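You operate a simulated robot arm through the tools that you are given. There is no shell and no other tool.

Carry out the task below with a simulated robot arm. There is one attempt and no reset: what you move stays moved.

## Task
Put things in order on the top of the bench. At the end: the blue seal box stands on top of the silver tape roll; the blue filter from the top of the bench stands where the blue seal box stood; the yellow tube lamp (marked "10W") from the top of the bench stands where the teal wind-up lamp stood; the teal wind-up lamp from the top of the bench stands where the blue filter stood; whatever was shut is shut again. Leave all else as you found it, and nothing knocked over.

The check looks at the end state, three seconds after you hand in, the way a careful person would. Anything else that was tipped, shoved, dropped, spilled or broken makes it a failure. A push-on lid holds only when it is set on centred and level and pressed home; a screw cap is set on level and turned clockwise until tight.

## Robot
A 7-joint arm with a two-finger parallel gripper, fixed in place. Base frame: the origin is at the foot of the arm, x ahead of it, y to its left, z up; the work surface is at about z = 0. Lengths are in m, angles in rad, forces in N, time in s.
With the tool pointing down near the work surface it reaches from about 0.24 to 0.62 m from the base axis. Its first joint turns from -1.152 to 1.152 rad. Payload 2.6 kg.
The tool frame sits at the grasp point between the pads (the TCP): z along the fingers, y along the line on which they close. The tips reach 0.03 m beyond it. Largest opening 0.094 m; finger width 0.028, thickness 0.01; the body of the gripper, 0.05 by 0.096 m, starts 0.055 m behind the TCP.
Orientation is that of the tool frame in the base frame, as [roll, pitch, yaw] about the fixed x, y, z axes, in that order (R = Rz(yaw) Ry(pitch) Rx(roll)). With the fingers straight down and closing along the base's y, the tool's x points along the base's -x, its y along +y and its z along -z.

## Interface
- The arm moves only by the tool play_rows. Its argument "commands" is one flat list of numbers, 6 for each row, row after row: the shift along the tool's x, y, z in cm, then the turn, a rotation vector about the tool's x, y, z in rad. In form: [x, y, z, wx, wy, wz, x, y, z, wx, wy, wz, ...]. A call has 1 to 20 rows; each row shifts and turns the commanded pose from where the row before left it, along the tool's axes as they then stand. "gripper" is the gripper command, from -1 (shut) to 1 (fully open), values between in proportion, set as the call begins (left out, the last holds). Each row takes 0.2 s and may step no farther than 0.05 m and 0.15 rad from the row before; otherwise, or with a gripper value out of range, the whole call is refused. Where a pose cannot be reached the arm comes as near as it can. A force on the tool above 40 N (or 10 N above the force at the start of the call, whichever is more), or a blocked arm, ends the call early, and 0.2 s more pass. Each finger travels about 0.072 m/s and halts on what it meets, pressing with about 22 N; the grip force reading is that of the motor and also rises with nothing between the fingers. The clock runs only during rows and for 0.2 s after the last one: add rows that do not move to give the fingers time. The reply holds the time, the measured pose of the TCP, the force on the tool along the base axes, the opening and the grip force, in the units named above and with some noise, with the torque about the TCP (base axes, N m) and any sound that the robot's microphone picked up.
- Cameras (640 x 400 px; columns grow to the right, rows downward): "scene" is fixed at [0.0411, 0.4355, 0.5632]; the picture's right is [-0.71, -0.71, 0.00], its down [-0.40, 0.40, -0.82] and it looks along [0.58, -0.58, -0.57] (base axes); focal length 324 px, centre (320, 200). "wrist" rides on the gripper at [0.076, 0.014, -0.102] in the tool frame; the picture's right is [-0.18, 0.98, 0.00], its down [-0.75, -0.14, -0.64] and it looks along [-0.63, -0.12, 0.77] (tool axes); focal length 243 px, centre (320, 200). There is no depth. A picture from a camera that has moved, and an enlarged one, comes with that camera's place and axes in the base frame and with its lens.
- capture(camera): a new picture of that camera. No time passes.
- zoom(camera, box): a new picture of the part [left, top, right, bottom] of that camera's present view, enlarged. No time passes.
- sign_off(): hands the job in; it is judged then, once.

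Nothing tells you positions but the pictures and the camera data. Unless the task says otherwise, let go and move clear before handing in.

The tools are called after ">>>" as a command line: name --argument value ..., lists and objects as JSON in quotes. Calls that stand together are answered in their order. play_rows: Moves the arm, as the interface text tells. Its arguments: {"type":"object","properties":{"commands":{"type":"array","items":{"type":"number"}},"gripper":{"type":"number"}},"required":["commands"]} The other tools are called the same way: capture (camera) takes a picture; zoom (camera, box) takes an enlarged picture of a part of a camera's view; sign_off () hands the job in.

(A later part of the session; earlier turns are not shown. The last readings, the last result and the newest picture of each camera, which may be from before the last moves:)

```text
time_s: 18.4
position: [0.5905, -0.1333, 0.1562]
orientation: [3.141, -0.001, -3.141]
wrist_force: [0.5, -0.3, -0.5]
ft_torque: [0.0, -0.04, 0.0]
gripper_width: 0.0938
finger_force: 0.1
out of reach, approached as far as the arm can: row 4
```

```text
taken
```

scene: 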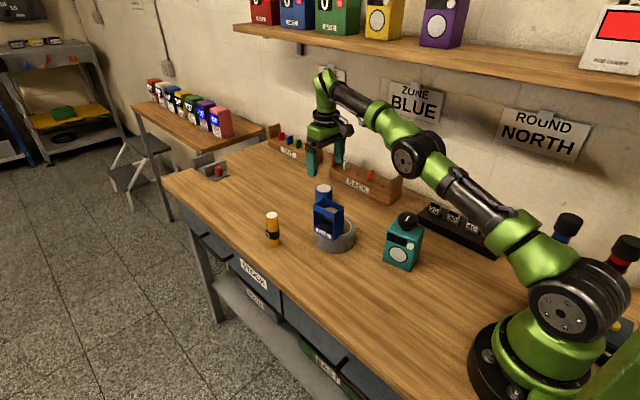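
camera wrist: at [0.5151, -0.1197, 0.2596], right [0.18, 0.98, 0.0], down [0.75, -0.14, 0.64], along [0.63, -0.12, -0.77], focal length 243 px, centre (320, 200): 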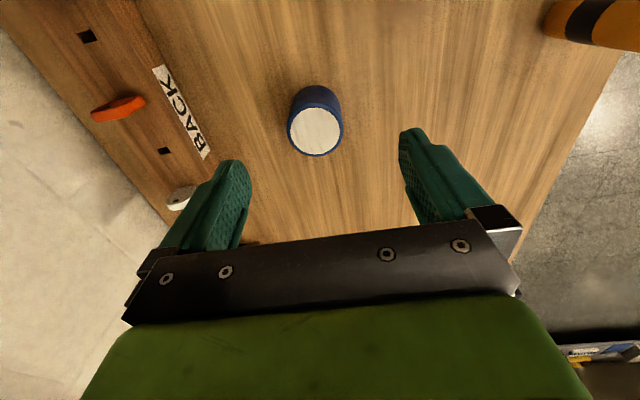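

The arm stopped at about r = 0.605 at this height. I re-measure the filter from this close view to see exactly what reach is needed.

>>> zoom --camera "wrist" --box '[255, 70, 375, 170]'

>>> play_rows --commands '[0, 0, 0, 0, 0, 0]'

```text
4.00 times, centred on (315, 120) of wrist
camera zoom: at [0.5151, -0.1197, 0.2596], right [0.18, 0.98, 0.0], down [0.75, -0.14, 0.64], along [0.63, -0.12, -0.77], focal length 970 px, centre (340, 520)
```

zoom: 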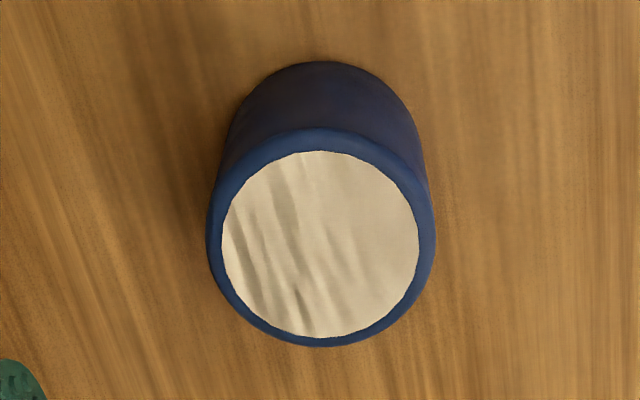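

```text
time_s: 18.8
position: [0.5918, -0.1331, 0.1563]
orientation: [-3.141, -0.001, 3.141]
wrist_force: [0.1, -0.4, -1.3]
ft_torque: [-0.03, 0.03, 0.01]
gripper_width: 0.0941
finger_force: 0.1
```

The filter centre is (0.604, -0.141), r = 0.62. I go lower (still above the filter) and test the reach there.

>>> play_rows --commands '[0, 0, 2.5, 0, 0, 0, 0, 0, 2.5, 0, 0, 0, -1.2, -0.8, 0, 0, 0, 0, 0, 0, 0, 0, 0, 0]'

>>> capture --camera "wrist"

```text
time_s: 19.8
position: [0.6006, -0.1386, 0.1039]
orientation: [3.14, 0.0, -3.141]
wrist_force: [-0.1, -0.3, 0.2]
ft_torque: [-0.01, -0.03, -0.02]
gripper_width: 0.0939
finger_force: 0.1
out of reach, approached as far as the arm can: row 3
```

```text
taken
camera wrist: at [0.5246, -0.1244, 0.2075], right [0.18, 0.98, 0.0], down [0.75, -0.14, 0.64], along [0.63, -0.12, -0.77], focal length 243 px, centre (320, 200)
```

wrist: 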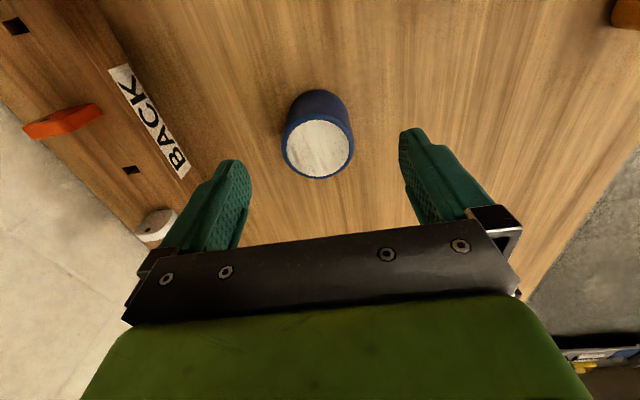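

At lower height the reach improves (now at (0.6006, -0.1386)). I descend around the filter and nudge to centre.

>>> play_rows --commands '[0, 0, 2.4, 0, 0, 0, 0, 0, 2.4, 0, 0, 0, 0, 0, 1.9, 0, 0, 0, -0.3, -0.2, 0, 0, 0, 0, 0, 0, 0, 0, 0, 0]'

>>> capture --camera "wrist"

>>> zoom --camera "scene" --box '[270, 130, 390, 230]'

```text
time_s: 21.0
position: [0.6028, -0.1418, 0.0379]
orientation: [3.14, 0.0, -3.141]
wrist_force: [0.1, -0.4, -0.8]
ft_torque: [0.01, 0.0, 0.03]
gripper_width: 0.0938
finger_force: 0.1
```

```text
taken
camera wrist: at [0.5269, -0.1281, 0.1416], right [0.18, 0.98, 0.0], down [0.75, -0.14, 0.64], along [0.63, -0.12, -0.77], focal length 243 px, centre (320, 200)
```

wrist: 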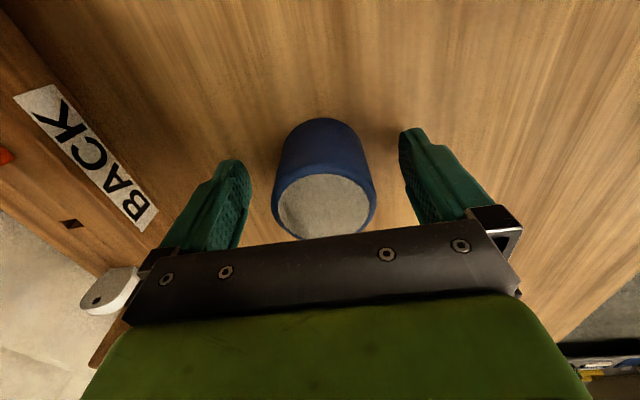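

```text
4.00 times, centred on (330, 180) of scene
camera zoom: at [0.0411, 0.4355, 0.5632], right [-0.71, -0.71, 0.0], down [-0.4, 0.4, -0.82], along [0.58, -0.58, -0.57], focal length 1294 px, centre (280, 280)
```

zoom: 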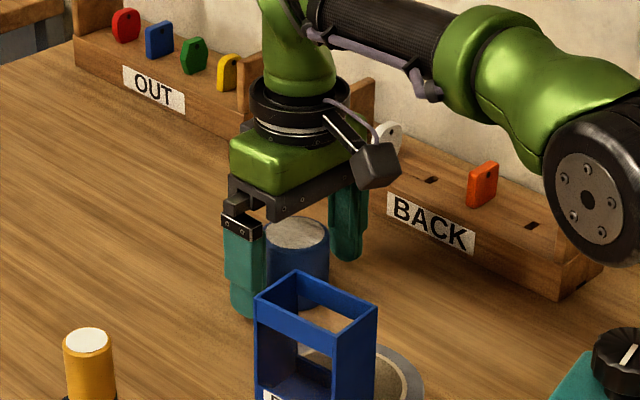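

Centred on the filter. Closing.

>>> play_rows --commands '[0, 0, 0, 0, 0, 0, 0, 0, 0, 0, 0, 0, 0, 0, 0, 0, 0, 0, 0, 0, 0, 0, 0, 0]' --gripper -1

>>> play_rows --commands '[0, 0, 0, 0, 0, 0]'

>>> capture --camera "wrist"

```text
time_s: 22.0
position: [0.6034, -0.1413, 0.0377]
orientation: [-3.141, -0.001, 3.14]
wrist_force: [0.3, -0.4, -0.2]
ft_torque: [0.02, -0.01, 0.0]
gripper_width: 0.0522
finger_force: 22.0
```

```text
time_s: 22.4
position: [0.6031, -0.1416, 0.0373]
orientation: [3.142, 0.0, 3.141]
wrist_force: [0.7, 0.9, -0.5]
ft_torque: [0.01, 0.02, 0.01]
gripper_width: 0.0517
finger_force: 21.8
```

```text
taken
camera wrist: at [0.5269, -0.128, 0.1419], right [0.18, 0.98, 0.0], down [0.75, -0.14, 0.64], along [0.63, -0.12, -0.77], focal length 243 px, centre (320, 200)
```

wrist: 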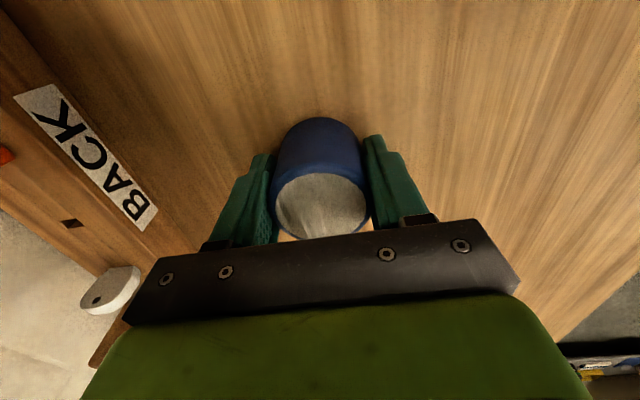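

The filter is held. I lift it, pulling inward as height rises, then travel high over the bench to the box's old spot.

>>> play_rows --commands '[0, 0, -1.5, 0, 0, 0, 0.5, 0, -3, 0, 0, 0, 2, 0.5, -4, 0, 0, 0, 2, 0.5, -4, 0, 0, 0, 2, 0.5, -4, 0, 0, 0, 2, 0.5, -4, 0, 0, 0, 3.6, 2.29, 0, 0, 0, 0, 3.6, 2.29, 0, 0, 0, 0, 3.6, 2.29, 0, 0, 0, 0, 3.6, 2.29, 0, 0, 0, 0, 3.6, 2.29, 0, 0, 0, 0, 3.6, 2.29, 0, 0, 0, 0, 3.6, 2.29, 0, 0, 0, 0, 0, 0, 0, 0, 0, 0]'

>>> capture --camera "wrist"

>>> capture --camera "scene"

```text
time_s: 25.4
position: [0.2658, 0.0419, 0.2434]
orientation: [3.14, 0.0, 3.141]
wrist_force: [-0.6, 0.3, -0.1]
ft_torque: [-0.02, 0.01, -0.02]
gripper_width: 0.052
finger_force: 21.4
```

```text
taken
camera wrist: at [0.1894, 0.055, 0.347], right [0.18, 0.98, 0.0], down [0.75, -0.14, 0.64], along [0.63, -0.12, -0.77], focal length 243 px, centre (320, 200)
```

wrist: 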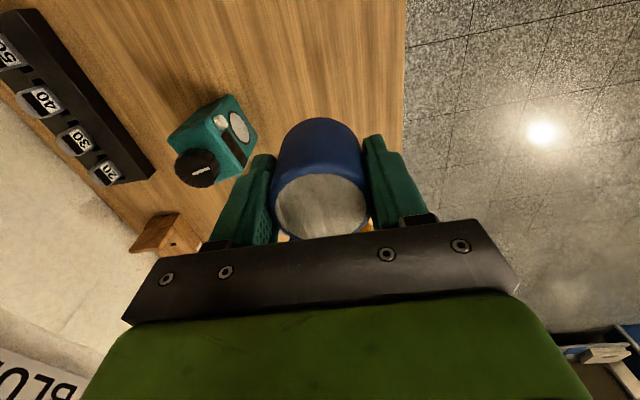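

```text
taken
```

scene: 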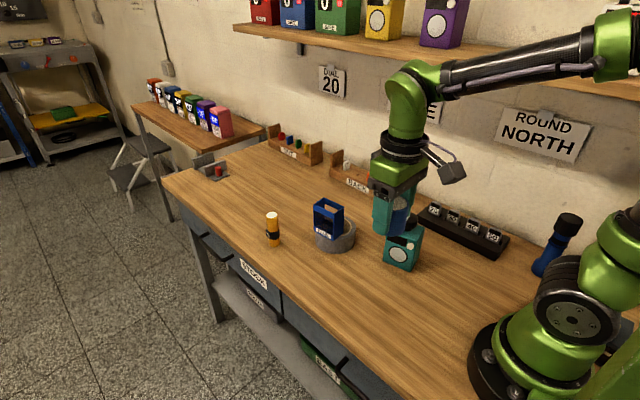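

Above the old box spot at (0.266, 0.042). I correct 2 mm in y and lower the filter, ending in small steps.

>>> play_rows --commands '[0, -0.2, 4, 0, 0, 0, 0, 0, 4, 0, 0, 0, 0, 0, 4, 0, 0, 0, 0, 0, 4, 0, 0, 0, 0, 0, 3, 0, 0, 0, 0, 0, 1, 0, 0, 0, 0, 0, 0, 0, 0, 0]'

>>> zoom --camera "scene" --box '[330, 220, 450, 330]'

```text
time_s: 27.0
position: [0.2645, 0.0383, 0.0417]
orientation: [3.141, -0.001, 3.141]
wrist_force: [0.0, -0.7, -0.2]
ft_torque: [0.01, 0.01, 0.03]
gripper_width: 0.0519
finger_force: 22.6
```

```text
3.64 times, centred on (390, 275) of scene
camera zoom: at [0.0411, 0.4355, 0.5632], right [-0.71, -0.71, 0.0], down [-0.4, 0.4, -0.82], along [0.58, -0.58, -0.57], focal length 1177 px, centre (66, -73)
```

zoom: 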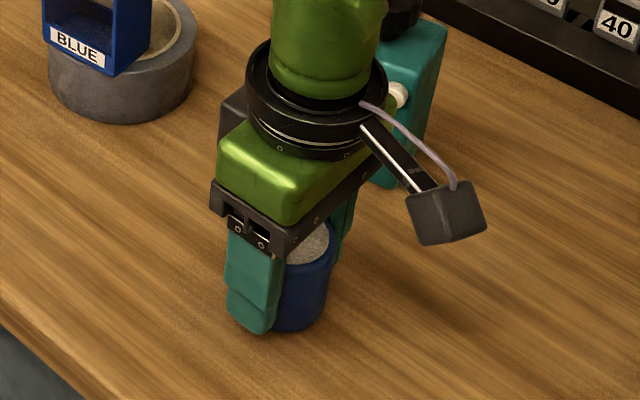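

>>> play_rows --commands '[0, 0, 0.25, 0, 0, 0]'

>>> play_rows --commands '[0, 0, 0.15, 0, 0, 0]'

>>> play_rows --commands '[0, 0, 0.1, 0, 0, 0]'

```text
time_s: 27.4
position: [0.2638, 0.0389, 0.0399]
orientation: [-3.141, 0.0, 3.14]
wrist_force: [0.0, 0.5, -1.3]
ft_torque: [0.0, 0.0, -0.01]
gripper_width: 0.0518
finger_force: 22.2
```

```text
time_s: 27.8
position: [0.2644, 0.038, 0.0382]
orientation: [3.141, 0.0, 3.142]
wrist_force: [-0.5, -0.5, -0.9]
ft_torque: [0.0, -0.01, 0.02]
gripper_width: 0.052
finger_force: 22.2
```

```text
time_s: 28.2
position: [0.2651, 0.038, 0.0377]
orientation: [-3.141, 0.001, 3.141]
wrist_force: [-1.0, -0.4, 9.3]
ft_torque: [0.01, 0.11, -0.02]
gripper_width: 0.0517
finger_force: 21.7
```

The filter touches the bench (9 N). I open the fingers and lift away.

>>> play_rows --commands '[0, 0, -0.05, 0, 0, 0, 0, 0, 0, 0, 0, 0, 0, 0, 0, 0, 0, 0, 0, 0, 0, 0, 0, 0]' --gripper 1

>>> capture --camera "wrist"

```text
time_s: 29.2
position: [0.265, 0.0386, 0.0382]
orientation: [3.141, 0.0, 3.141]
wrist_force: [-1.1, 0.5, 0.2]
ft_torque: [0.01, -0.01, -0.03]
gripper_width: 0.094
finger_force: 0.0
```

```text
taken
camera wrist: at [0.1893, 0.0517, 0.1419], right [0.18, 0.98, 0.0], down [0.75, -0.14, 0.64], along [0.63, -0.12, -0.77], focal length 243 px, centre (320, 200)
```

wrist: 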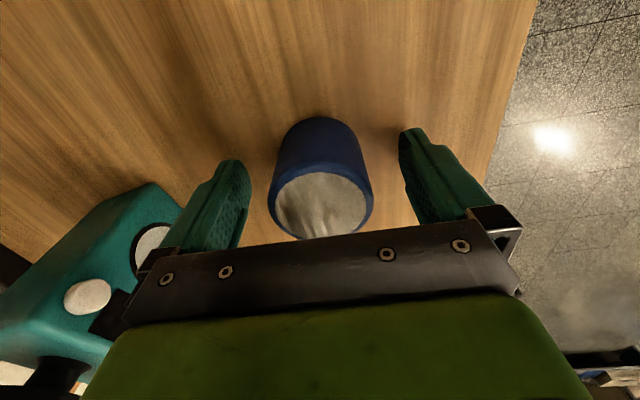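

The filter stands upright at the box's old place. I lift and move to view the teal lamp from above.

>>> play_rows --commands '[0, 0, -2, 0, 0, 0, 0, 0, -4, 0, 0, 0, 0, 0, -4, 0, 0, 0, 0, 0, -4, 0, 0, 0, 0, 0, -4, 0, 0, 0, 0, 0, -4, 0, 0, 0, 0, -4, 0, 0, 0, 0, 0, -4, 0, 0, 0, 0, 0, -4, 0, 0, 0, 0, 0, 0, 0, 0, 0, 0]'

>>> capture --camera "wrist"

>>> capture --camera "scene"

```text
time_s: 31.4
position: [0.2652, -0.085, 0.2571]
orientation: [3.141, 0.0, -3.141]
wrist_force: [-0.2, 0.3, -0.3]
ft_torque: [-0.01, 0.03, 0.01]
gripper_width: 0.094
finger_force: 0.1
```

```text
taken
camera wrist: at [0.1895, -0.071, 0.3613], right [0.18, 0.98, 0.0], down [0.75, -0.14, 0.64], along [0.63, -0.12, -0.77], focal length 243 px, centre (320, 200)
```

wrist: 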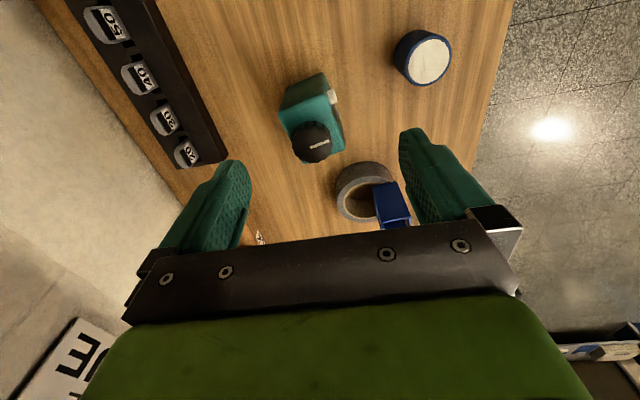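

```text
taken
```

scene: 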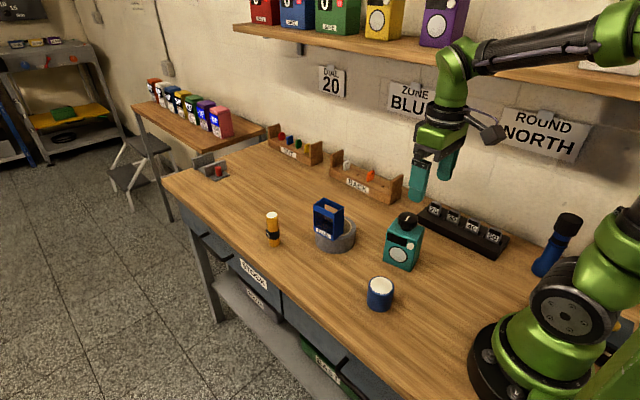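

>>> zoom --camera "wrist" --box '[250, 60, 378, 170]'

>>> zoom --camera "scene" --box '[360, 200, 450, 280]'

>>> zoom --camera "scene" --box '[340, 250, 440, 330]'

```text
3.64 times, centred on (314, 115) of wrist
camera zoom: at [0.1895, -0.071, 0.3613], right [0.18, 0.98, 0.0], down [0.75, -0.14, 0.64], along [0.63, -0.12, -0.77], focal length 882 px, centre (342, 509)
```

zoom: 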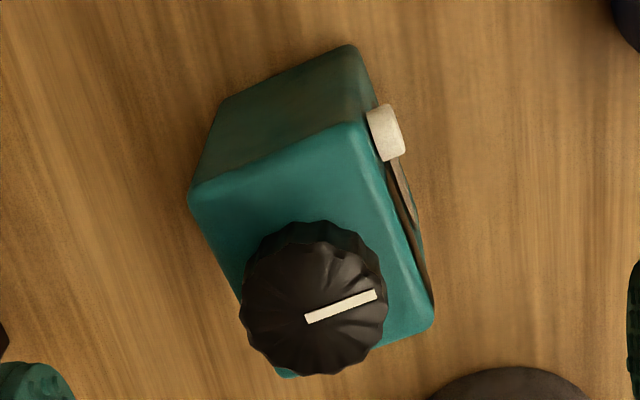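

```text
5.00 times, centred on (405, 240) of scene
camera zoom: at [0.0411, 0.4355, 0.5632], right [-0.71, -0.71, 0.0], down [-0.4, 0.4, -0.82], along [0.58, -0.58, -0.57], focal length 1618 px, centre (-105, 0)
```

zoom: 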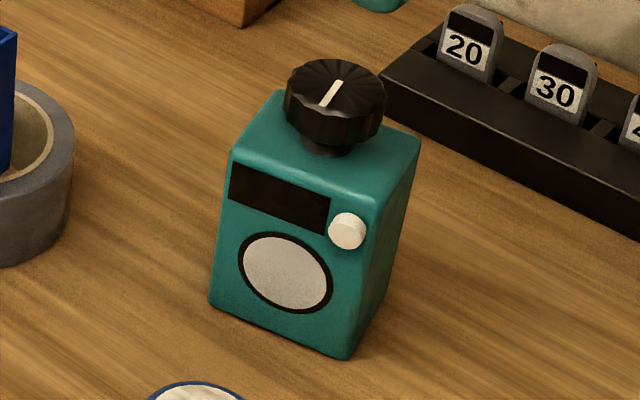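

```text
5.00 times, centred on (390, 290) of scene
camera zoom: at [0.0411, 0.4355, 0.5632], right [-0.71, -0.71, 0.0], down [-0.4, 0.4, -0.82], along [0.58, -0.58, -0.57], focal length 1618 px, centre (-30, -250)
```

zoom: 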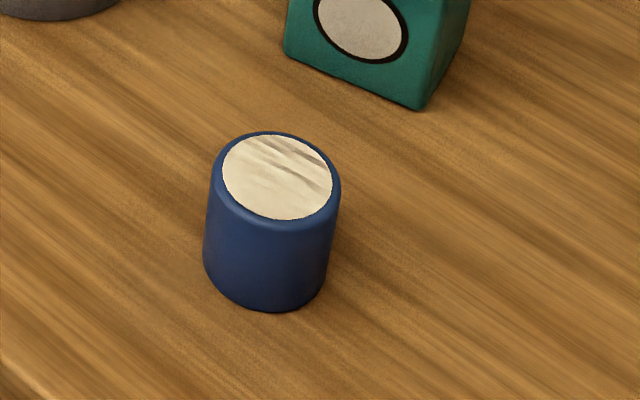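

The teal lamp body is about 6.5 x 5.3 x 10 cm with a knob to about 13 cm, centred near (0.3035, -0.099), yaw about 12°. I'll grip its plain side faces, so I rotate the tool about 78° clockwise while up high.

>>> play_rows --commands '[0, 0, 0, 0, 0, 0.1361, 0, 0, 0, 0, 0, 0.1361, 0, 0, 0, 0, 0, 0.1361, 0, 0, 0, 0, 0, 0.1361, 0, 0, 0, 0, 0, 0.1361, 0, 0, 0, 0, 0, 0.1361, 0, 0, 0, 0, 0, 0.1361, 0, 0, 0, 0, 0, 0.1361, 0, 0, 0, 0, 0, 0.1361, 0, 0, 0, 0, 0, 0.1361, 0, 0, 0, 0, 0, 0]'

>>> capture --camera "wrist"

>>> capture --camera "scene"

```text
time_s: 33.8
position: [0.2674, -0.083, 0.2584]
orientation: [3.141, 0.0, 1.779]
wrist_force: [-1.0, 0.5, 0.3]
ft_torque: [0.01, 0.0, 0.03]
gripper_width: 0.094
finger_force: 0.0
```

```text
taken
camera wrist: at [0.2646, -0.0056, 0.3621], right [1.0, 0.02, 0.0], down [0.02, -0.77, 0.64], along [0.01, -0.64, -0.77], focal length 243 px, centre (320, 200)
```

wrist: 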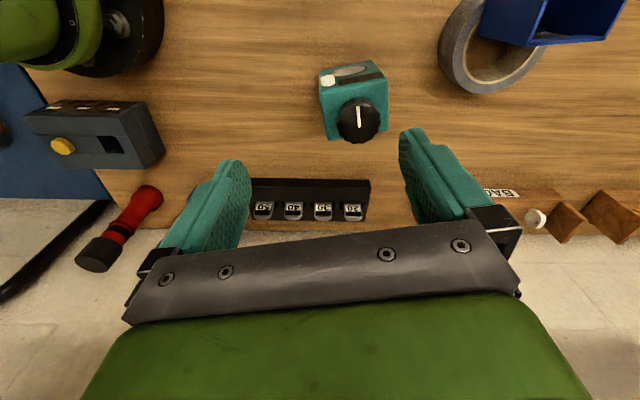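

```text
taken
```

scene: 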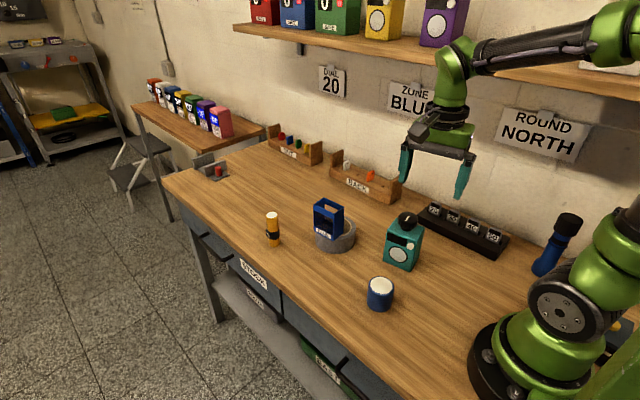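

The tool is rotated. I zoom on the lamp from this side to refine its centre and yaw.

>>> zoom --camera "wrist" --box '[290, 40, 410, 150]'

```text
3.64 times, centred on (350, 95) of wrist
camera zoom: at [0.2646, -0.0056, 0.3621], right [1.0, 0.02, 0.0], down [0.02, -0.77, 0.64], along [0.01, -0.64, -0.77], focal length 882 px, centre (211, 582)
```

zoom: 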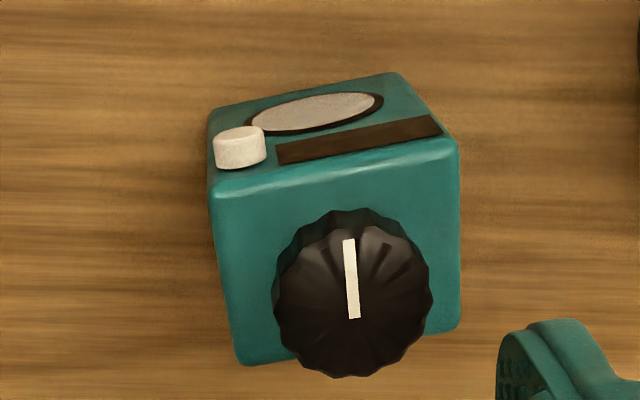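

Lamp centre (0.3045, -0.0995), yaw 12°, about 6.7 cm wide across the sides. I move over it and check alignment before straddling.

>>> play_rows --commands '[-2.39, 3.35, 0, 0, 0, 0, 0, 0, 4.4, 0, 0, 0, 0, 0, 4.4, 0, 0, 0, 0, 0, 0, 0, 0, 0]'

>>> capture --camera "wrist"

>>> zoom --camera "scene" --box '[340, 150, 480, 290]'

```text
time_s: 34.8
position: [0.3027, -0.0999, 0.1716]
orientation: [3.141, 0.0, 1.779]
wrist_force: [0.5, 0.5, 0.1]
ft_torque: [0.01, 0.01, 0.01]
gripper_width: 0.094
finger_force: 0.0
```

```text
taken
camera wrist: at [0.3013, -0.0234, 0.2751], right [1.0, 0.02, 0.0], down [0.02, -0.77, 0.64], along [0.02, -0.64, -0.77], focal length 243 px, centre (320, 200)
```

wrist: 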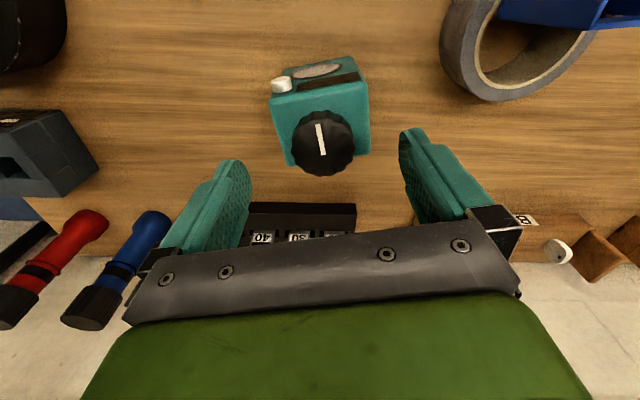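

```text
2.86 times, centred on (410, 220) of scene
camera zoom: at [0.0411, 0.4355, 0.5632], right [-0.71, -0.71, 0.0], down [-0.4, 0.4, -0.82], along [0.58, -0.58, -0.57], focal length 925 px, centre (63, 143)
```

zoom: 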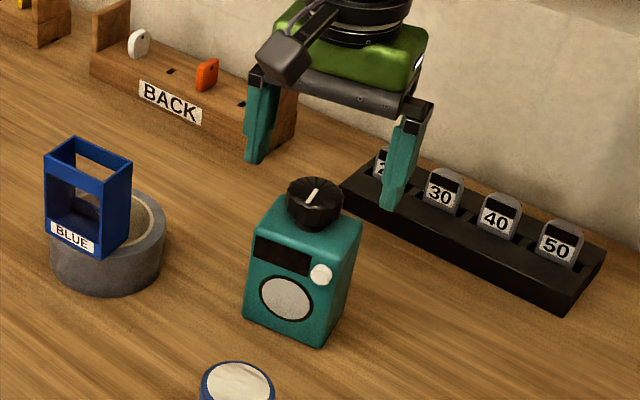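

Aligned within 2–3 mm. I correct slightly and descend around the lamp's body.

>>> play_rows --commands '[0.05, 0.22, 0, 0, 0, 0, 0, 0, 3, 0, 0, 0, 0, 0, 3, 0, 0, 0, 0, 0, 2.6, 0, 0, 0, 0, 0, 0, 0, 0, 0]'

>>> capture --camera "wrist"

>>> zoom --camera "scene" --box '[340, 160, 480, 290]'

```text
time_s: 36.0
position: [0.3057, -0.0977, 0.0845]
orientation: [3.141, 0.001, 1.781]
wrist_force: [0.6, 0.7, -0.8]
ft_torque: [0.02, 0.01, -0.04]
gripper_width: 0.0939
finger_force: 0.0
```

```text
taken
camera wrist: at [0.3029, -0.0218, 0.1884], right [1.0, 0.02, 0.0], down [0.02, -0.77, 0.64], along [0.02, -0.64, -0.77], focal length 243 px, centre (320, 200)
```

wrist: 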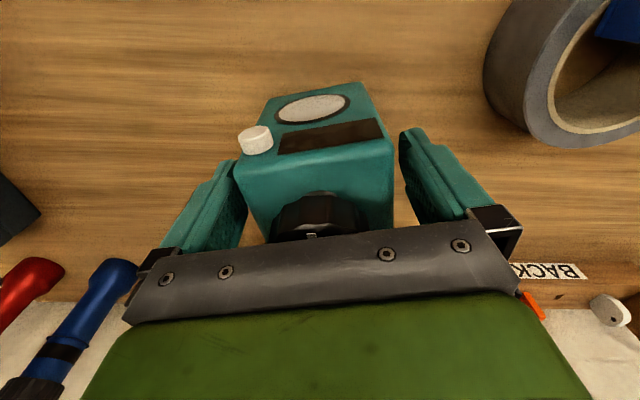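

```text
3.08 times, centred on (410, 225) of scene
camera zoom: at [0.0411, 0.4355, 0.5632], right [-0.71, -0.71, 0.0], down [-0.4, 0.4, -0.82], along [0.58, -0.58, -0.57], focal length 996 px, centre (43, 123)
```

zoom: 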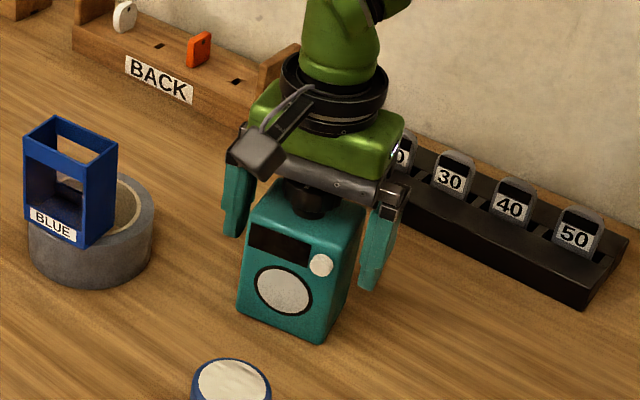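

Fingers straddle the lamp with the palm clear of the knob. Closing.

>>> play_rows --commands '[0, 0, 0, 0, 0, 0, 0, 0, 0, 0, 0, 0, 0, 0, 0, 0, 0, 0, 0, 0, 0, 0, 0, 0]' --gripper -1

>>> play_rows --commands '[0, 0, 0, 0, 0, 0]'

>>> capture --camera "wrist"

>>> zoom --camera "scene" --box '[340, 160, 480, 290]'

```text
time_s: 37.0
position: [0.305, -0.0973, 0.0858]
orientation: [-3.141, 0.0, 1.779]
wrist_force: [-0.2, -0.1, 0.2]
ft_torque: [0.0, 0.01, -0.02]
gripper_width: 0.0764
finger_force: 21.8
```

```text
time_s: 37.4
position: [0.304, -0.0982, 0.0846]
orientation: [3.142, 0.0, 1.781]
wrist_force: [-0.4, 0.0, 0.0]
ft_torque: [-0.08, -0.01, -0.02]
gripper_width: 0.0762
finger_force: 22.0
```

```text
taken
camera wrist: at [0.3029, -0.0218, 0.1888], right [1.0, 0.02, 0.0], down [0.02, -0.77, 0.64], along [0.02, -0.64, -0.77], focal length 243 px, centre (320, 200)
```

wrist: 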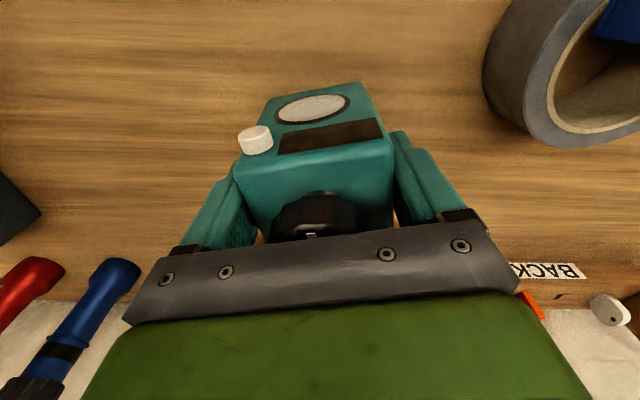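

```text
3.08 times, centred on (410, 225) of scene
camera zoom: at [0.0411, 0.4355, 0.5632], right [-0.71, -0.71, 0.0], down [-0.4, 0.4, -0.82], along [0.58, -0.58, -0.57], focal length 996 px, centre (43, 123)
```

zoom: 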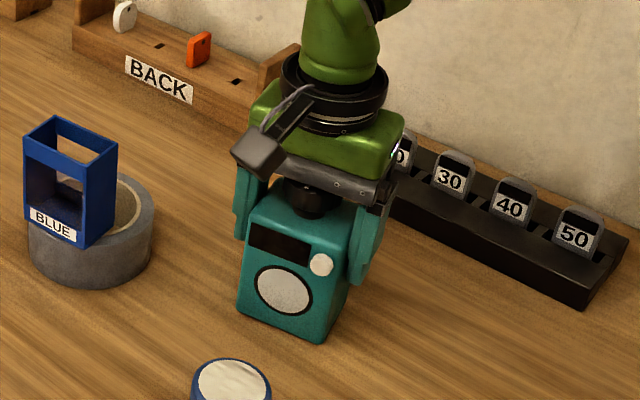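

Gripped at 7.6 cm. I lift, checking that the lamp comes up cleanly.

>>> play_rows --commands '[0, 0, -1, 0, 0, 0, 0, 0, -2, 0, 0, 0, 0, 0, 0, 0, 0, 0]'

>>> zoom --camera "scene" --box '[340, 150, 480, 290]'

>>> capture --camera "wrist"

```text
time_s: 38.2
position: [0.3052, -0.0968, 0.1147]
orientation: [-3.14, 0.0, 1.779]
wrist_force: [0.2, -0.8, -1.6]
ft_torque: [-0.01, 0.01, -0.01]
gripper_width: 0.0761
finger_force: 22.1
```

```text
2.86 times, centred on (410, 220) of scene
camera zoom: at [0.0411, 0.4355, 0.5632], right [-0.71, -0.71, 0.0], down [-0.4, 0.4, -0.82], along [0.58, -0.58, -0.57], focal length 925 px, centre (63, 143)
```

zoom: 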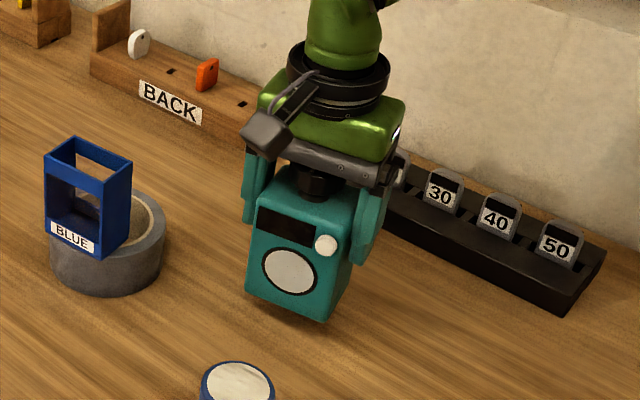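

```text
taken
camera wrist: at [0.3035, -0.0203, 0.2185], right [1.0, 0.02, 0.0], down [0.02, -0.77, 0.64], along [0.02, -0.64, -0.77], focal length 243 px, centre (320, 200)
```

wrist: 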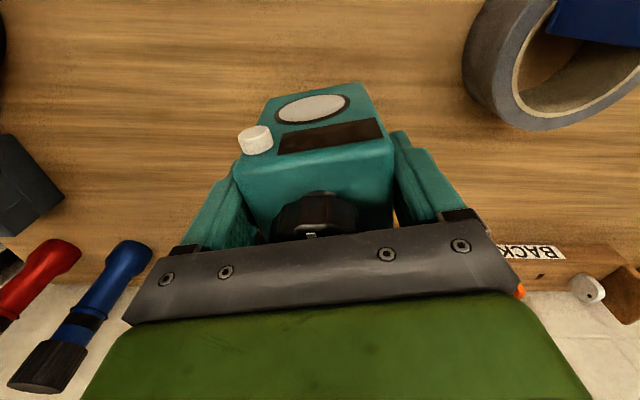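

The lamp hangs level and clear. I raise it further and carry it toward the filter's old place, clear of the box and tape.

>>> play_rows --commands '[0, 0, -3.5, 0, 0, 0, 0, 0, -3.5, 0, 0, 0, 0, 0, -3.5, 0, 0, 0, -1.32, 3.725, 0, 0, 0, 0, -1.32, 3.725, 0, 0, 0, 0, -1.32, 3.725, 0, 0, 0, 0, -1.32, 3.725, 0, 0, 0, 0, -1.32, 3.725, 0, 0, 0, 0, -1.32, 3.725, 0, 0, 0, 0, -0.71, 2.15, 3.5, 0, 0, 0, -0.71, 2.15, 3.5, 0, 0, 0, 0, 0, 0, 0, 0, 0]'

>>> capture --camera "wrist"

>>> capture --camera "scene"

```text
time_s: 40.8
position: [0.5856, -0.1347, 0.1485]
orientation: [3.141, -0.001, 1.781]
wrist_force: [0.0, 0.5, -1.4]
ft_torque: [-0.03, -0.01, -0.01]
gripper_width: 0.0761
finger_force: 22.0
```

```text
taken
camera wrist: at [0.5835, -0.0577, 0.2524], right [1.0, 0.02, 0.0], down [0.02, -0.77, 0.64], along [0.01, -0.64, -0.77], focal length 243 px, centre (320, 200)
```

wrist: 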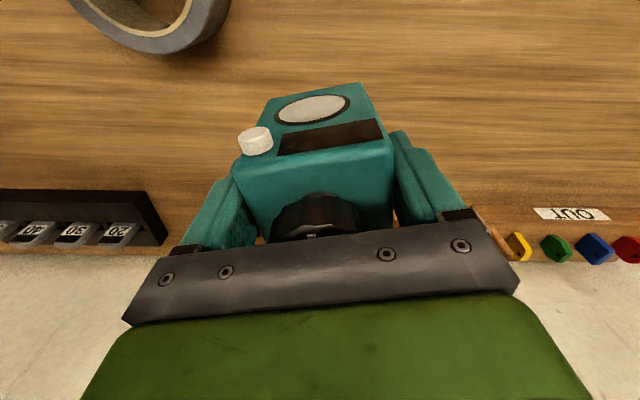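

```text
taken
```

scene: 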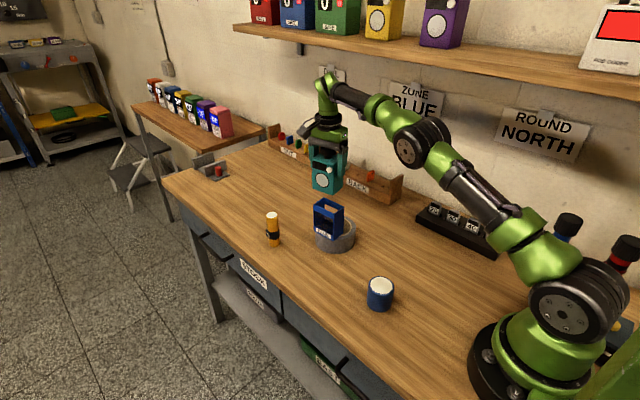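

I lower to just above the bench, then extend to the filter's old spot.

>>> play_rows --commands '[0, 0, 2.4, 0, 0, 0, 0, 0, 2.4, 0, 0, 0, -0.5, 0.8, 0, 0, 0, 0, -0.5, 0.8, 0, 0, 0, 0, 0, 0, 0, 0, 0, 0]'

>>> play_rows --commands '[0, 0, 0, 0, 0, 0]'

>>> zoom --camera "scene" --box '[270, 130, 390, 240]'

```text
time_s: 42.0
position: [0.6008, -0.1387, 0.0992]
orientation: [-3.141, 0.0, 1.78]
wrist_force: [0.0, -0.3, -1.1]
ft_torque: [-0.02, 0.01, 0.01]
gripper_width: 0.0761
finger_force: 22.0
out of reach, approached as far as the arm can: row 4
```

```text
time_s: 42.4
position: [0.6009, -0.1363, 0.1001]
orientation: [-3.14, 0.0, 1.78]
wrist_force: [0.0, -0.3, -1.3]
ft_torque: [0.03, 0.03, 0.01]
gripper_width: 0.0761
finger_force: 21.8
```

```text
3.64 times, centred on (330, 185) of scene
camera zoom: at [0.0411, 0.4355, 0.5632], right [-0.71, -0.71, 0.0], down [-0.4, 0.4, -0.82], along [0.58, -0.58, -0.57], focal length 1177 px, centre (284, 254)
```

zoom: 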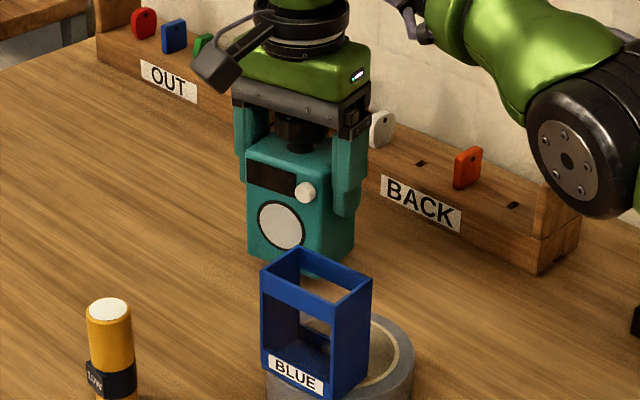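

Within 3 mm of the spot. I lower another centimetre and nudge to the final position.

>>> play_rows --commands '[0, 0, 1.0, 0, 0, 0, -0.33, 0.2, 0, 0, 0, 0, 0, 0, 0, 0, 0, 0]'

>>> play_rows --commands '[0, 0, 0.2, 0, 0, 0]'

>>> play_rows --commands '[0, 0, 0.15, 0, 0, 0]'

```text
time_s: 43.2
position: [0.6021, -0.1402, 0.09]
orientation: [-3.141, 0.001, 1.779]
wrist_force: [0.0, -0.8, -1.6]
ft_torque: [0.01, -0.02, 0.01]
gripper_width: 0.076
finger_force: 22.2
```

```text
time_s: 43.6
position: [0.6024, -0.1405, 0.0879]
orientation: [-3.141, 0.0, 1.78]
wrist_force: [-0.4, 0.2, -1.4]
ft_torque: [-0.02, -0.01, 0.02]
gripper_width: 0.0762
finger_force: 21.9
```

```text
time_s: 44.0
position: [0.603, -0.1413, 0.0881]
orientation: [-3.141, 0.001, 1.781]
wrist_force: [0.1, 0.1, -1.8]
ft_torque: [0.0, -0.02, 0.0]
gripper_width: 0.0762
finger_force: 22.3
```

>>> play_rows --commands '[0, 0, 0.15, 0, 0, 0]'

>>> play_rows --commands '[0, 0, 0.15, 0, 0, 0]'

```text
time_s: 44.4
position: [0.6025, -0.1403, 0.0862]
orientation: [-3.141, 0.001, 1.78]
wrist_force: [0.4, 0.1, -2.7]
ft_torque: [-0.04, -0.02, 0.01]
gripper_width: 0.0761
finger_force: 21.8
```

```text
time_s: 44.8
position: [0.601, -0.1411, 0.0846]
orientation: [-3.141, 0.0, 1.78]
wrist_force: [-0.7, -1.0, 0.4]
ft_torque: [0.01, 0.08, -0.01]
gripper_width: 0.0764
finger_force: 22.0
```

>>> play_rows --commands '[0, 0, 0.08, 0, 0, 0]'

>>> zoom --camera "scene" --box '[270, 130, 390, 240]'

```text
time_s: 45.2
position: [0.6027, -0.1397, 0.084]
orientation: [3.138, 0.0, 1.781]
wrist_force: [-3.4, 0.8, 5.3]
ft_torque: [-0.08, 0.26, -0.07]
gripper_width: 0.0759
finger_force: 22.0
```

```text
3.64 times, centred on (330, 185) of scene
camera zoom: at [0.0411, 0.4356, 0.5632], right [-0.71, -0.71, 0.0], down [-0.4, 0.4, -0.82], along [0.58, -0.58, -0.57], focal length 1177 px, centre (284, 254)
```

zoom: 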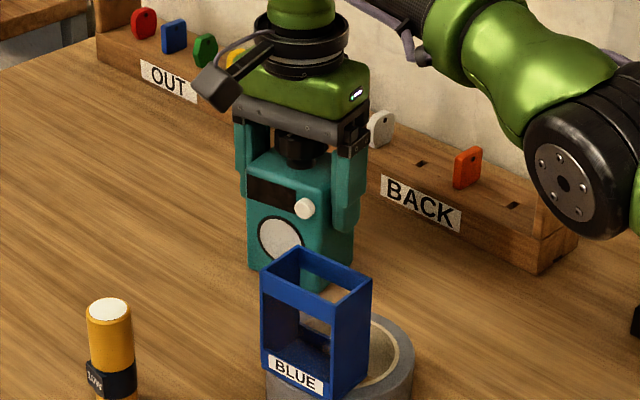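

The lamp is on the bench. I open the fingers; since lifting straight up pulls inward near the reach limit, I'll slide the open fingers off sideways (+y) instead.

>>> play_rows --commands '[0, 0, -0.05, 0, 0, 0, 0, 0, 0, 0, 0, 0, 0, 0, 0, 0, 0, 0]' --gripper 1

>>> capture --camera "wrist"

>>> zoom --camera "scene" --box '[270, 130, 390, 240]'

```text
time_s: 46.0
position: [0.602, -0.1398, 0.0838]
orientation: [3.141, 0.001, 1.781]
wrist_force: [-0.3, 0.1, 0.7]
ft_torque: [0.01, -0.02, -0.02]
gripper_width: 0.0943
finger_force: 0.1
```

```text
taken
camera wrist: at [0.6009, -0.0637, 0.1876], right [1.0, 0.02, 0.0], down [0.02, -0.77, 0.64], along [0.02, -0.64, -0.77], focal length 243 px, centre (320, 200)
```

wrist: 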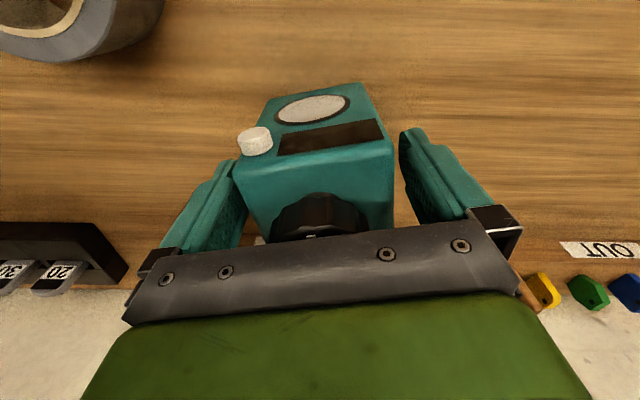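

```text
3.64 times, centred on (330, 185) of scene
camera zoom: at [0.0411, 0.4355, 0.5632], right [-0.71, -0.71, 0.0], down [-0.4, 0.4, -0.82], along [0.58, -0.58, -0.57], focal length 1177 px, centre (284, 254)
```

zoom: 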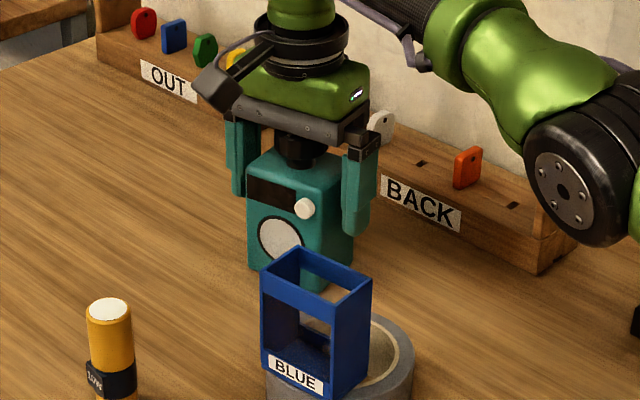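

Lamp stands free. I raise 1 cm to give the knob more room, then slide out toward +y.

>>> play_rows --commands '[0, 0, -0.5, 0, 0, 0, 0, 0, -0.5, 0, 0, 0, 0, 0, 0, 0, 0, 0]'

>>> play_rows --commands '[1.0, 0, 0, 0, 0, 0, 1.5, 0, 0, 0, 0, 0, 2, 0, 0, 0, 0, 0, 2, 0, 0, 0, 0, 0, 0, 0, 0, 0, 0, 0]'

>>> capture --camera "wrist"

>>> capture --camera "scene"

```text
time_s: 46.8
position: [0.6017, -0.1393, 0.0939]
orientation: [3.14, 0.001, 1.781]
wrist_force: [0.3, -0.5, 0.0]
ft_torque: [0.0, 0.0, 0.02]
gripper_width: 0.0938
finger_force: 0.0
```

```text
time_s: 48.0
position: [0.59, -0.0766, 0.0934]
orientation: [3.141, -0.001, 1.78]
wrist_force: [0.2, 0.5, 0.0]
ft_torque: [0.02, 0.03, 0.04]
gripper_width: 0.094
finger_force: 0.1
```

```text
taken
camera wrist: at [0.5887, 0.0002, 0.1969], right [1.0, 0.02, 0.0], down [0.02, -0.77, 0.64], along [0.02, -0.64, -0.77], focal length 243 px, centre (320, 200)
```

wrist: 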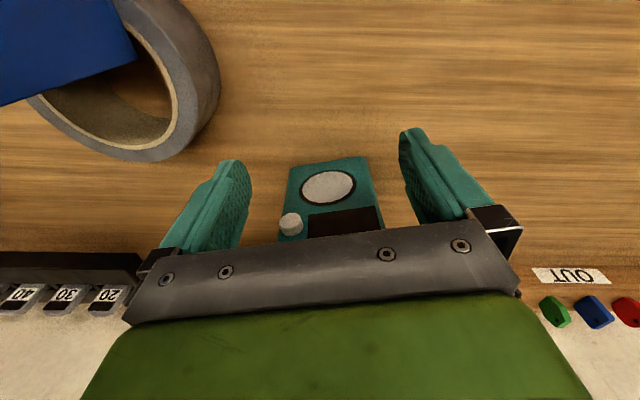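

```text
taken
```

scene: 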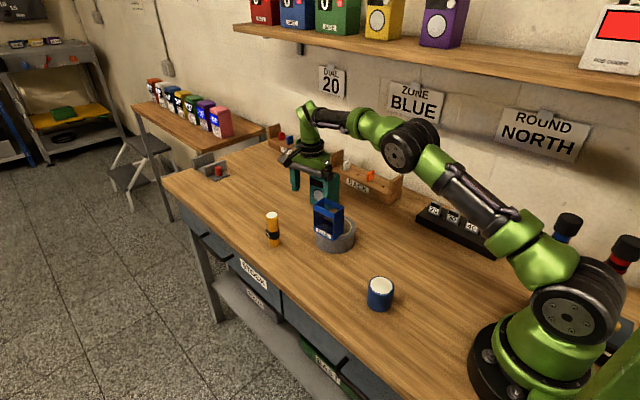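

The teal lamp stands where the filter was, and the gripper is clear. I lift, move inward, and rotate the tool back for the yellow lamp.

>>> play_rows --commands '[0, 0, -3, 0, 0, 0, 0, 0, -3, 0, 0, 0, 2.6, -2.85, -3, 0, 0, 0, 2.6, -2.85, -3, 0, 0, 0, 2.6, -2.85, -3, 0, 0, 0, 0, 0, 0, 0, 0, -0.1361, 0, 0, 0, 0, 0, -0.1361, 0, 0, 0, 0, 0, -0.1361, 0, 0, 0, 0, 0, -0.1361, 0, 0, 0, 0, 0, -0.1361, 0, 0, 0, 0, 0, -0.1361, 0, 0, 0, 0, 0, -0.1361, 0, 0, 0, 0, 0, -0.1361, 0, 0, 0, 0, 0, -0.1361, 0, 0, 0, 0, 0, -0.1361, 0, 0, 0, 0, 0, 0]'

>>> capture --camera "wrist"

>>> capture --camera "scene"

```text
time_s: 51.4
position: [0.4885, -0.017, 0.2439]
orientation: [-3.141, -0.002, -3.14]
wrist_force: [-0.8, 0.3, -0.2]
ft_torque: [0.02, 0.0, 0.03]
gripper_width: 0.0939
finger_force: 0.0
```

```text
taken
camera wrist: at [0.4134, -0.0051, 0.3479], right [0.18, 0.98, 0.0], down [0.75, -0.14, 0.64], along [0.63, -0.12, -0.77], focal length 243 px, centre (320, 200)
```

wrist: 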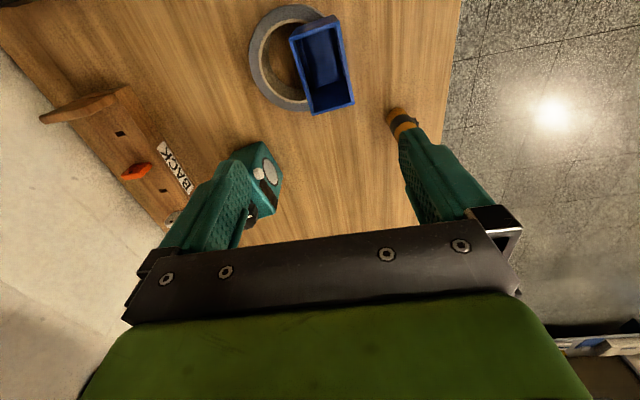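

```text
taken
```

scene: 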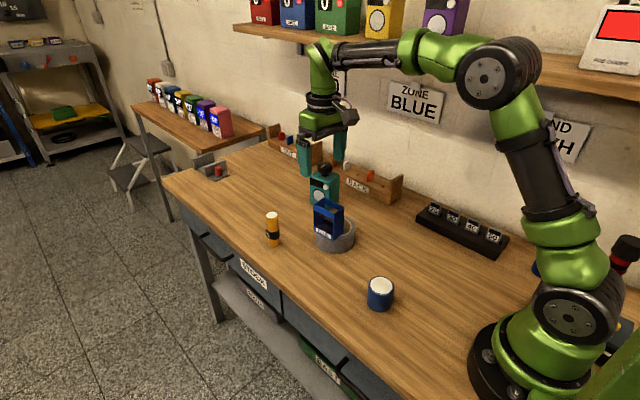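

All placed items stand. I move toward the yellow lamp for a close measurement.

>>> play_rows --commands '[0, 3.3, 0, 0, 0, 0, 0, 3.3, 0, 0, 0, 0, 0, 3.2, 0, 0, 0, 0, 0, 0, 2, 0, 0, 0, 0, 0, 0, 0, 0, 0]'

>>> capture --camera "wrist"

>>> zoom --camera "wrist" --box '[260, 90, 380, 200]'

```text
time_s: 52.6
position: [0.4882, 0.0795, 0.2227]
orientation: [3.141, 0.001, 3.141]
wrist_force: [0.6, -0.5, 0.9]
ft_torque: [-0.01, 0.02, 0.0]
gripper_width: 0.0938
finger_force: 0.1
```

```text
taken
camera wrist: at [0.4133, 0.0931, 0.327], right [0.18, 0.98, 0.0], down [0.75, -0.14, 0.64], along [0.63, -0.12, -0.77], focal length 243 px, centre (320, 200)
```

wrist: 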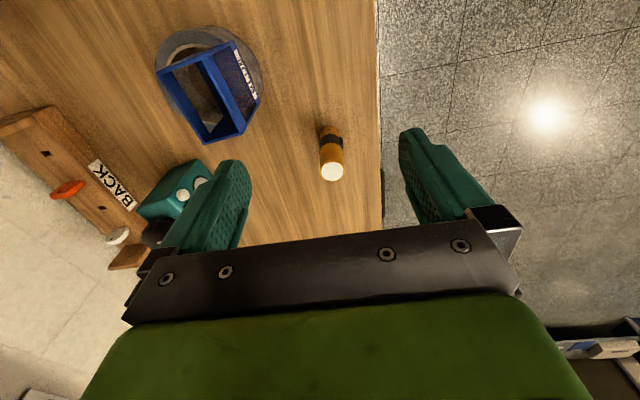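

```text
3.64 times, centred on (320, 145) of wrist
camera zoom: at [0.4133, 0.0931, 0.327], right [0.18, 0.98, 0.0], down [0.75, -0.14, 0.64], along [0.63, -0.12, -0.77], focal length 882 px, centre (320, 400)
```

zoom: 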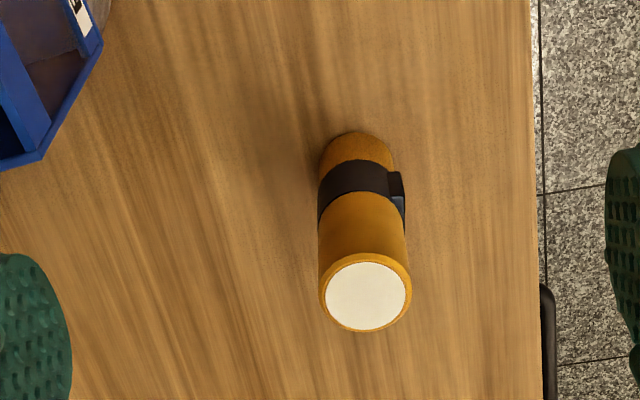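

Yellow lamp at about (0.565, 0.079), 2.9 cm wide, 9.4 cm tall, with its marked band below mid height. I'll grip above the band. Moving over it.

>>> play_rows --commands '[-2.55, 0, 2.1, 0, 0, 0, -2.55, 0, 2.1, 0, 0, 0, -2.55, -0.05, 2.1, 0, 0, 0, 0, 0, 0, 0, 0, 0]'

>>> zoom --camera "wrist" --box '[220, 60, 420, 220]'

>>> zoom --camera "scene" --box '[220, 140, 380, 260]'

```text
time_s: 53.6
position: [0.5672, 0.0799, 0.1601]
orientation: [3.141, 0.001, 3.141]
wrist_force: [-0.3, -0.5, 0.2]
ft_torque: [-0.04, 0.02, -0.01]
gripper_width: 0.094
finger_force: 0.2
```

```text
2.50 times, centred on (320, 140) of wrist
camera zoom: at [0.4908, 0.0926, 0.2642], right [0.18, 0.98, 0.0], down [0.75, -0.14, 0.64], along [0.63, -0.12, -0.77], focal length 606 px, centre (320, 350)
```

zoom: 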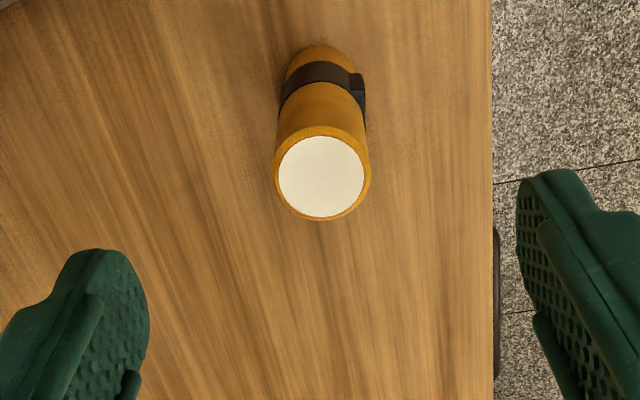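

```text
3.33 times, centred on (300, 200) of scene
camera zoom: at [0.0411, 0.4355, 0.5632], right [-0.71, -0.71, 0.0], down [-0.4, 0.4, -0.82], along [0.58, -0.58, -0.57], focal length 1079 px, centre (387, 200)
```

zoom: 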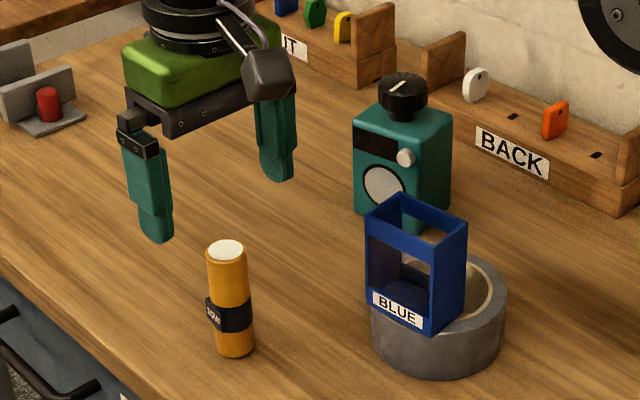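

Well centred. Descending to grip above the band.

>>> play_rows --commands '[0.15, 0, 3, 0, 0, 0, 0, 0, 3, 0, 0, 0, 0, 0, 2, 0, 0, 0, 0, 0, 0, 0, 0, 0]'

>>> capture --camera "wrist"

>>> zoom --camera "scene" --box '[220, 140, 380, 260]'

```text
time_s: 54.6
position: [0.5651, 0.0789, 0.0804]
orientation: [-3.141, 0.001, 3.142]
wrist_force: [0.2, 0.0, -1.9]
ft_torque: [0.03, 0.02, -0.01]
gripper_width: 0.0939
finger_force: 0.1
```

```text
taken
camera wrist: at [0.4886, 0.0924, 0.1841], right [0.18, 0.98, 0.0], down [0.75, -0.14, 0.64], along [0.63, -0.12, -0.77], focal length 243 px, centre (320, 200)
```

wrist: 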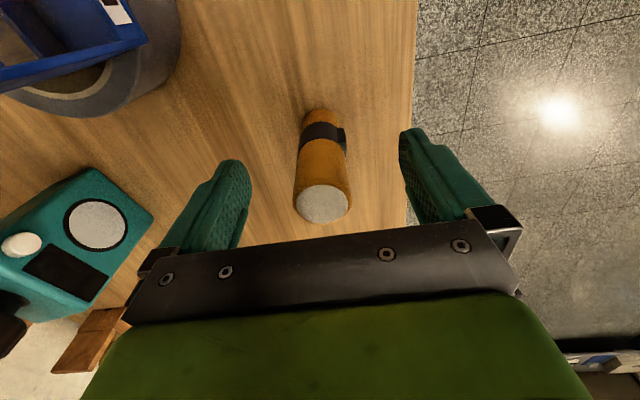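

```text
3.33 times, centred on (300, 200) of scene
camera zoom: at [0.0411, 0.4355, 0.5632], right [-0.71, -0.71, 0.0], down [-0.4, 0.4, -0.82], along [0.58, -0.58, -0.57], focal length 1079 px, centre (387, 200)
```

zoom: 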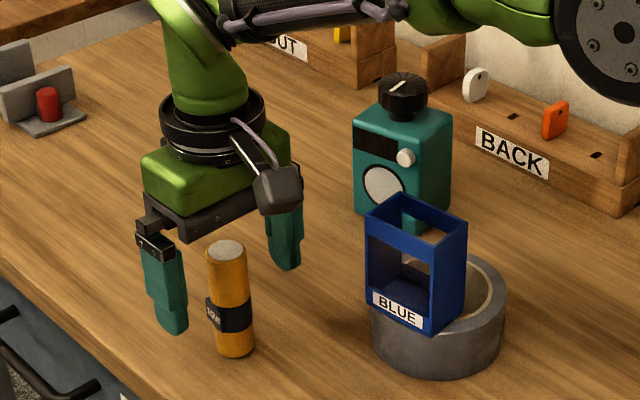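

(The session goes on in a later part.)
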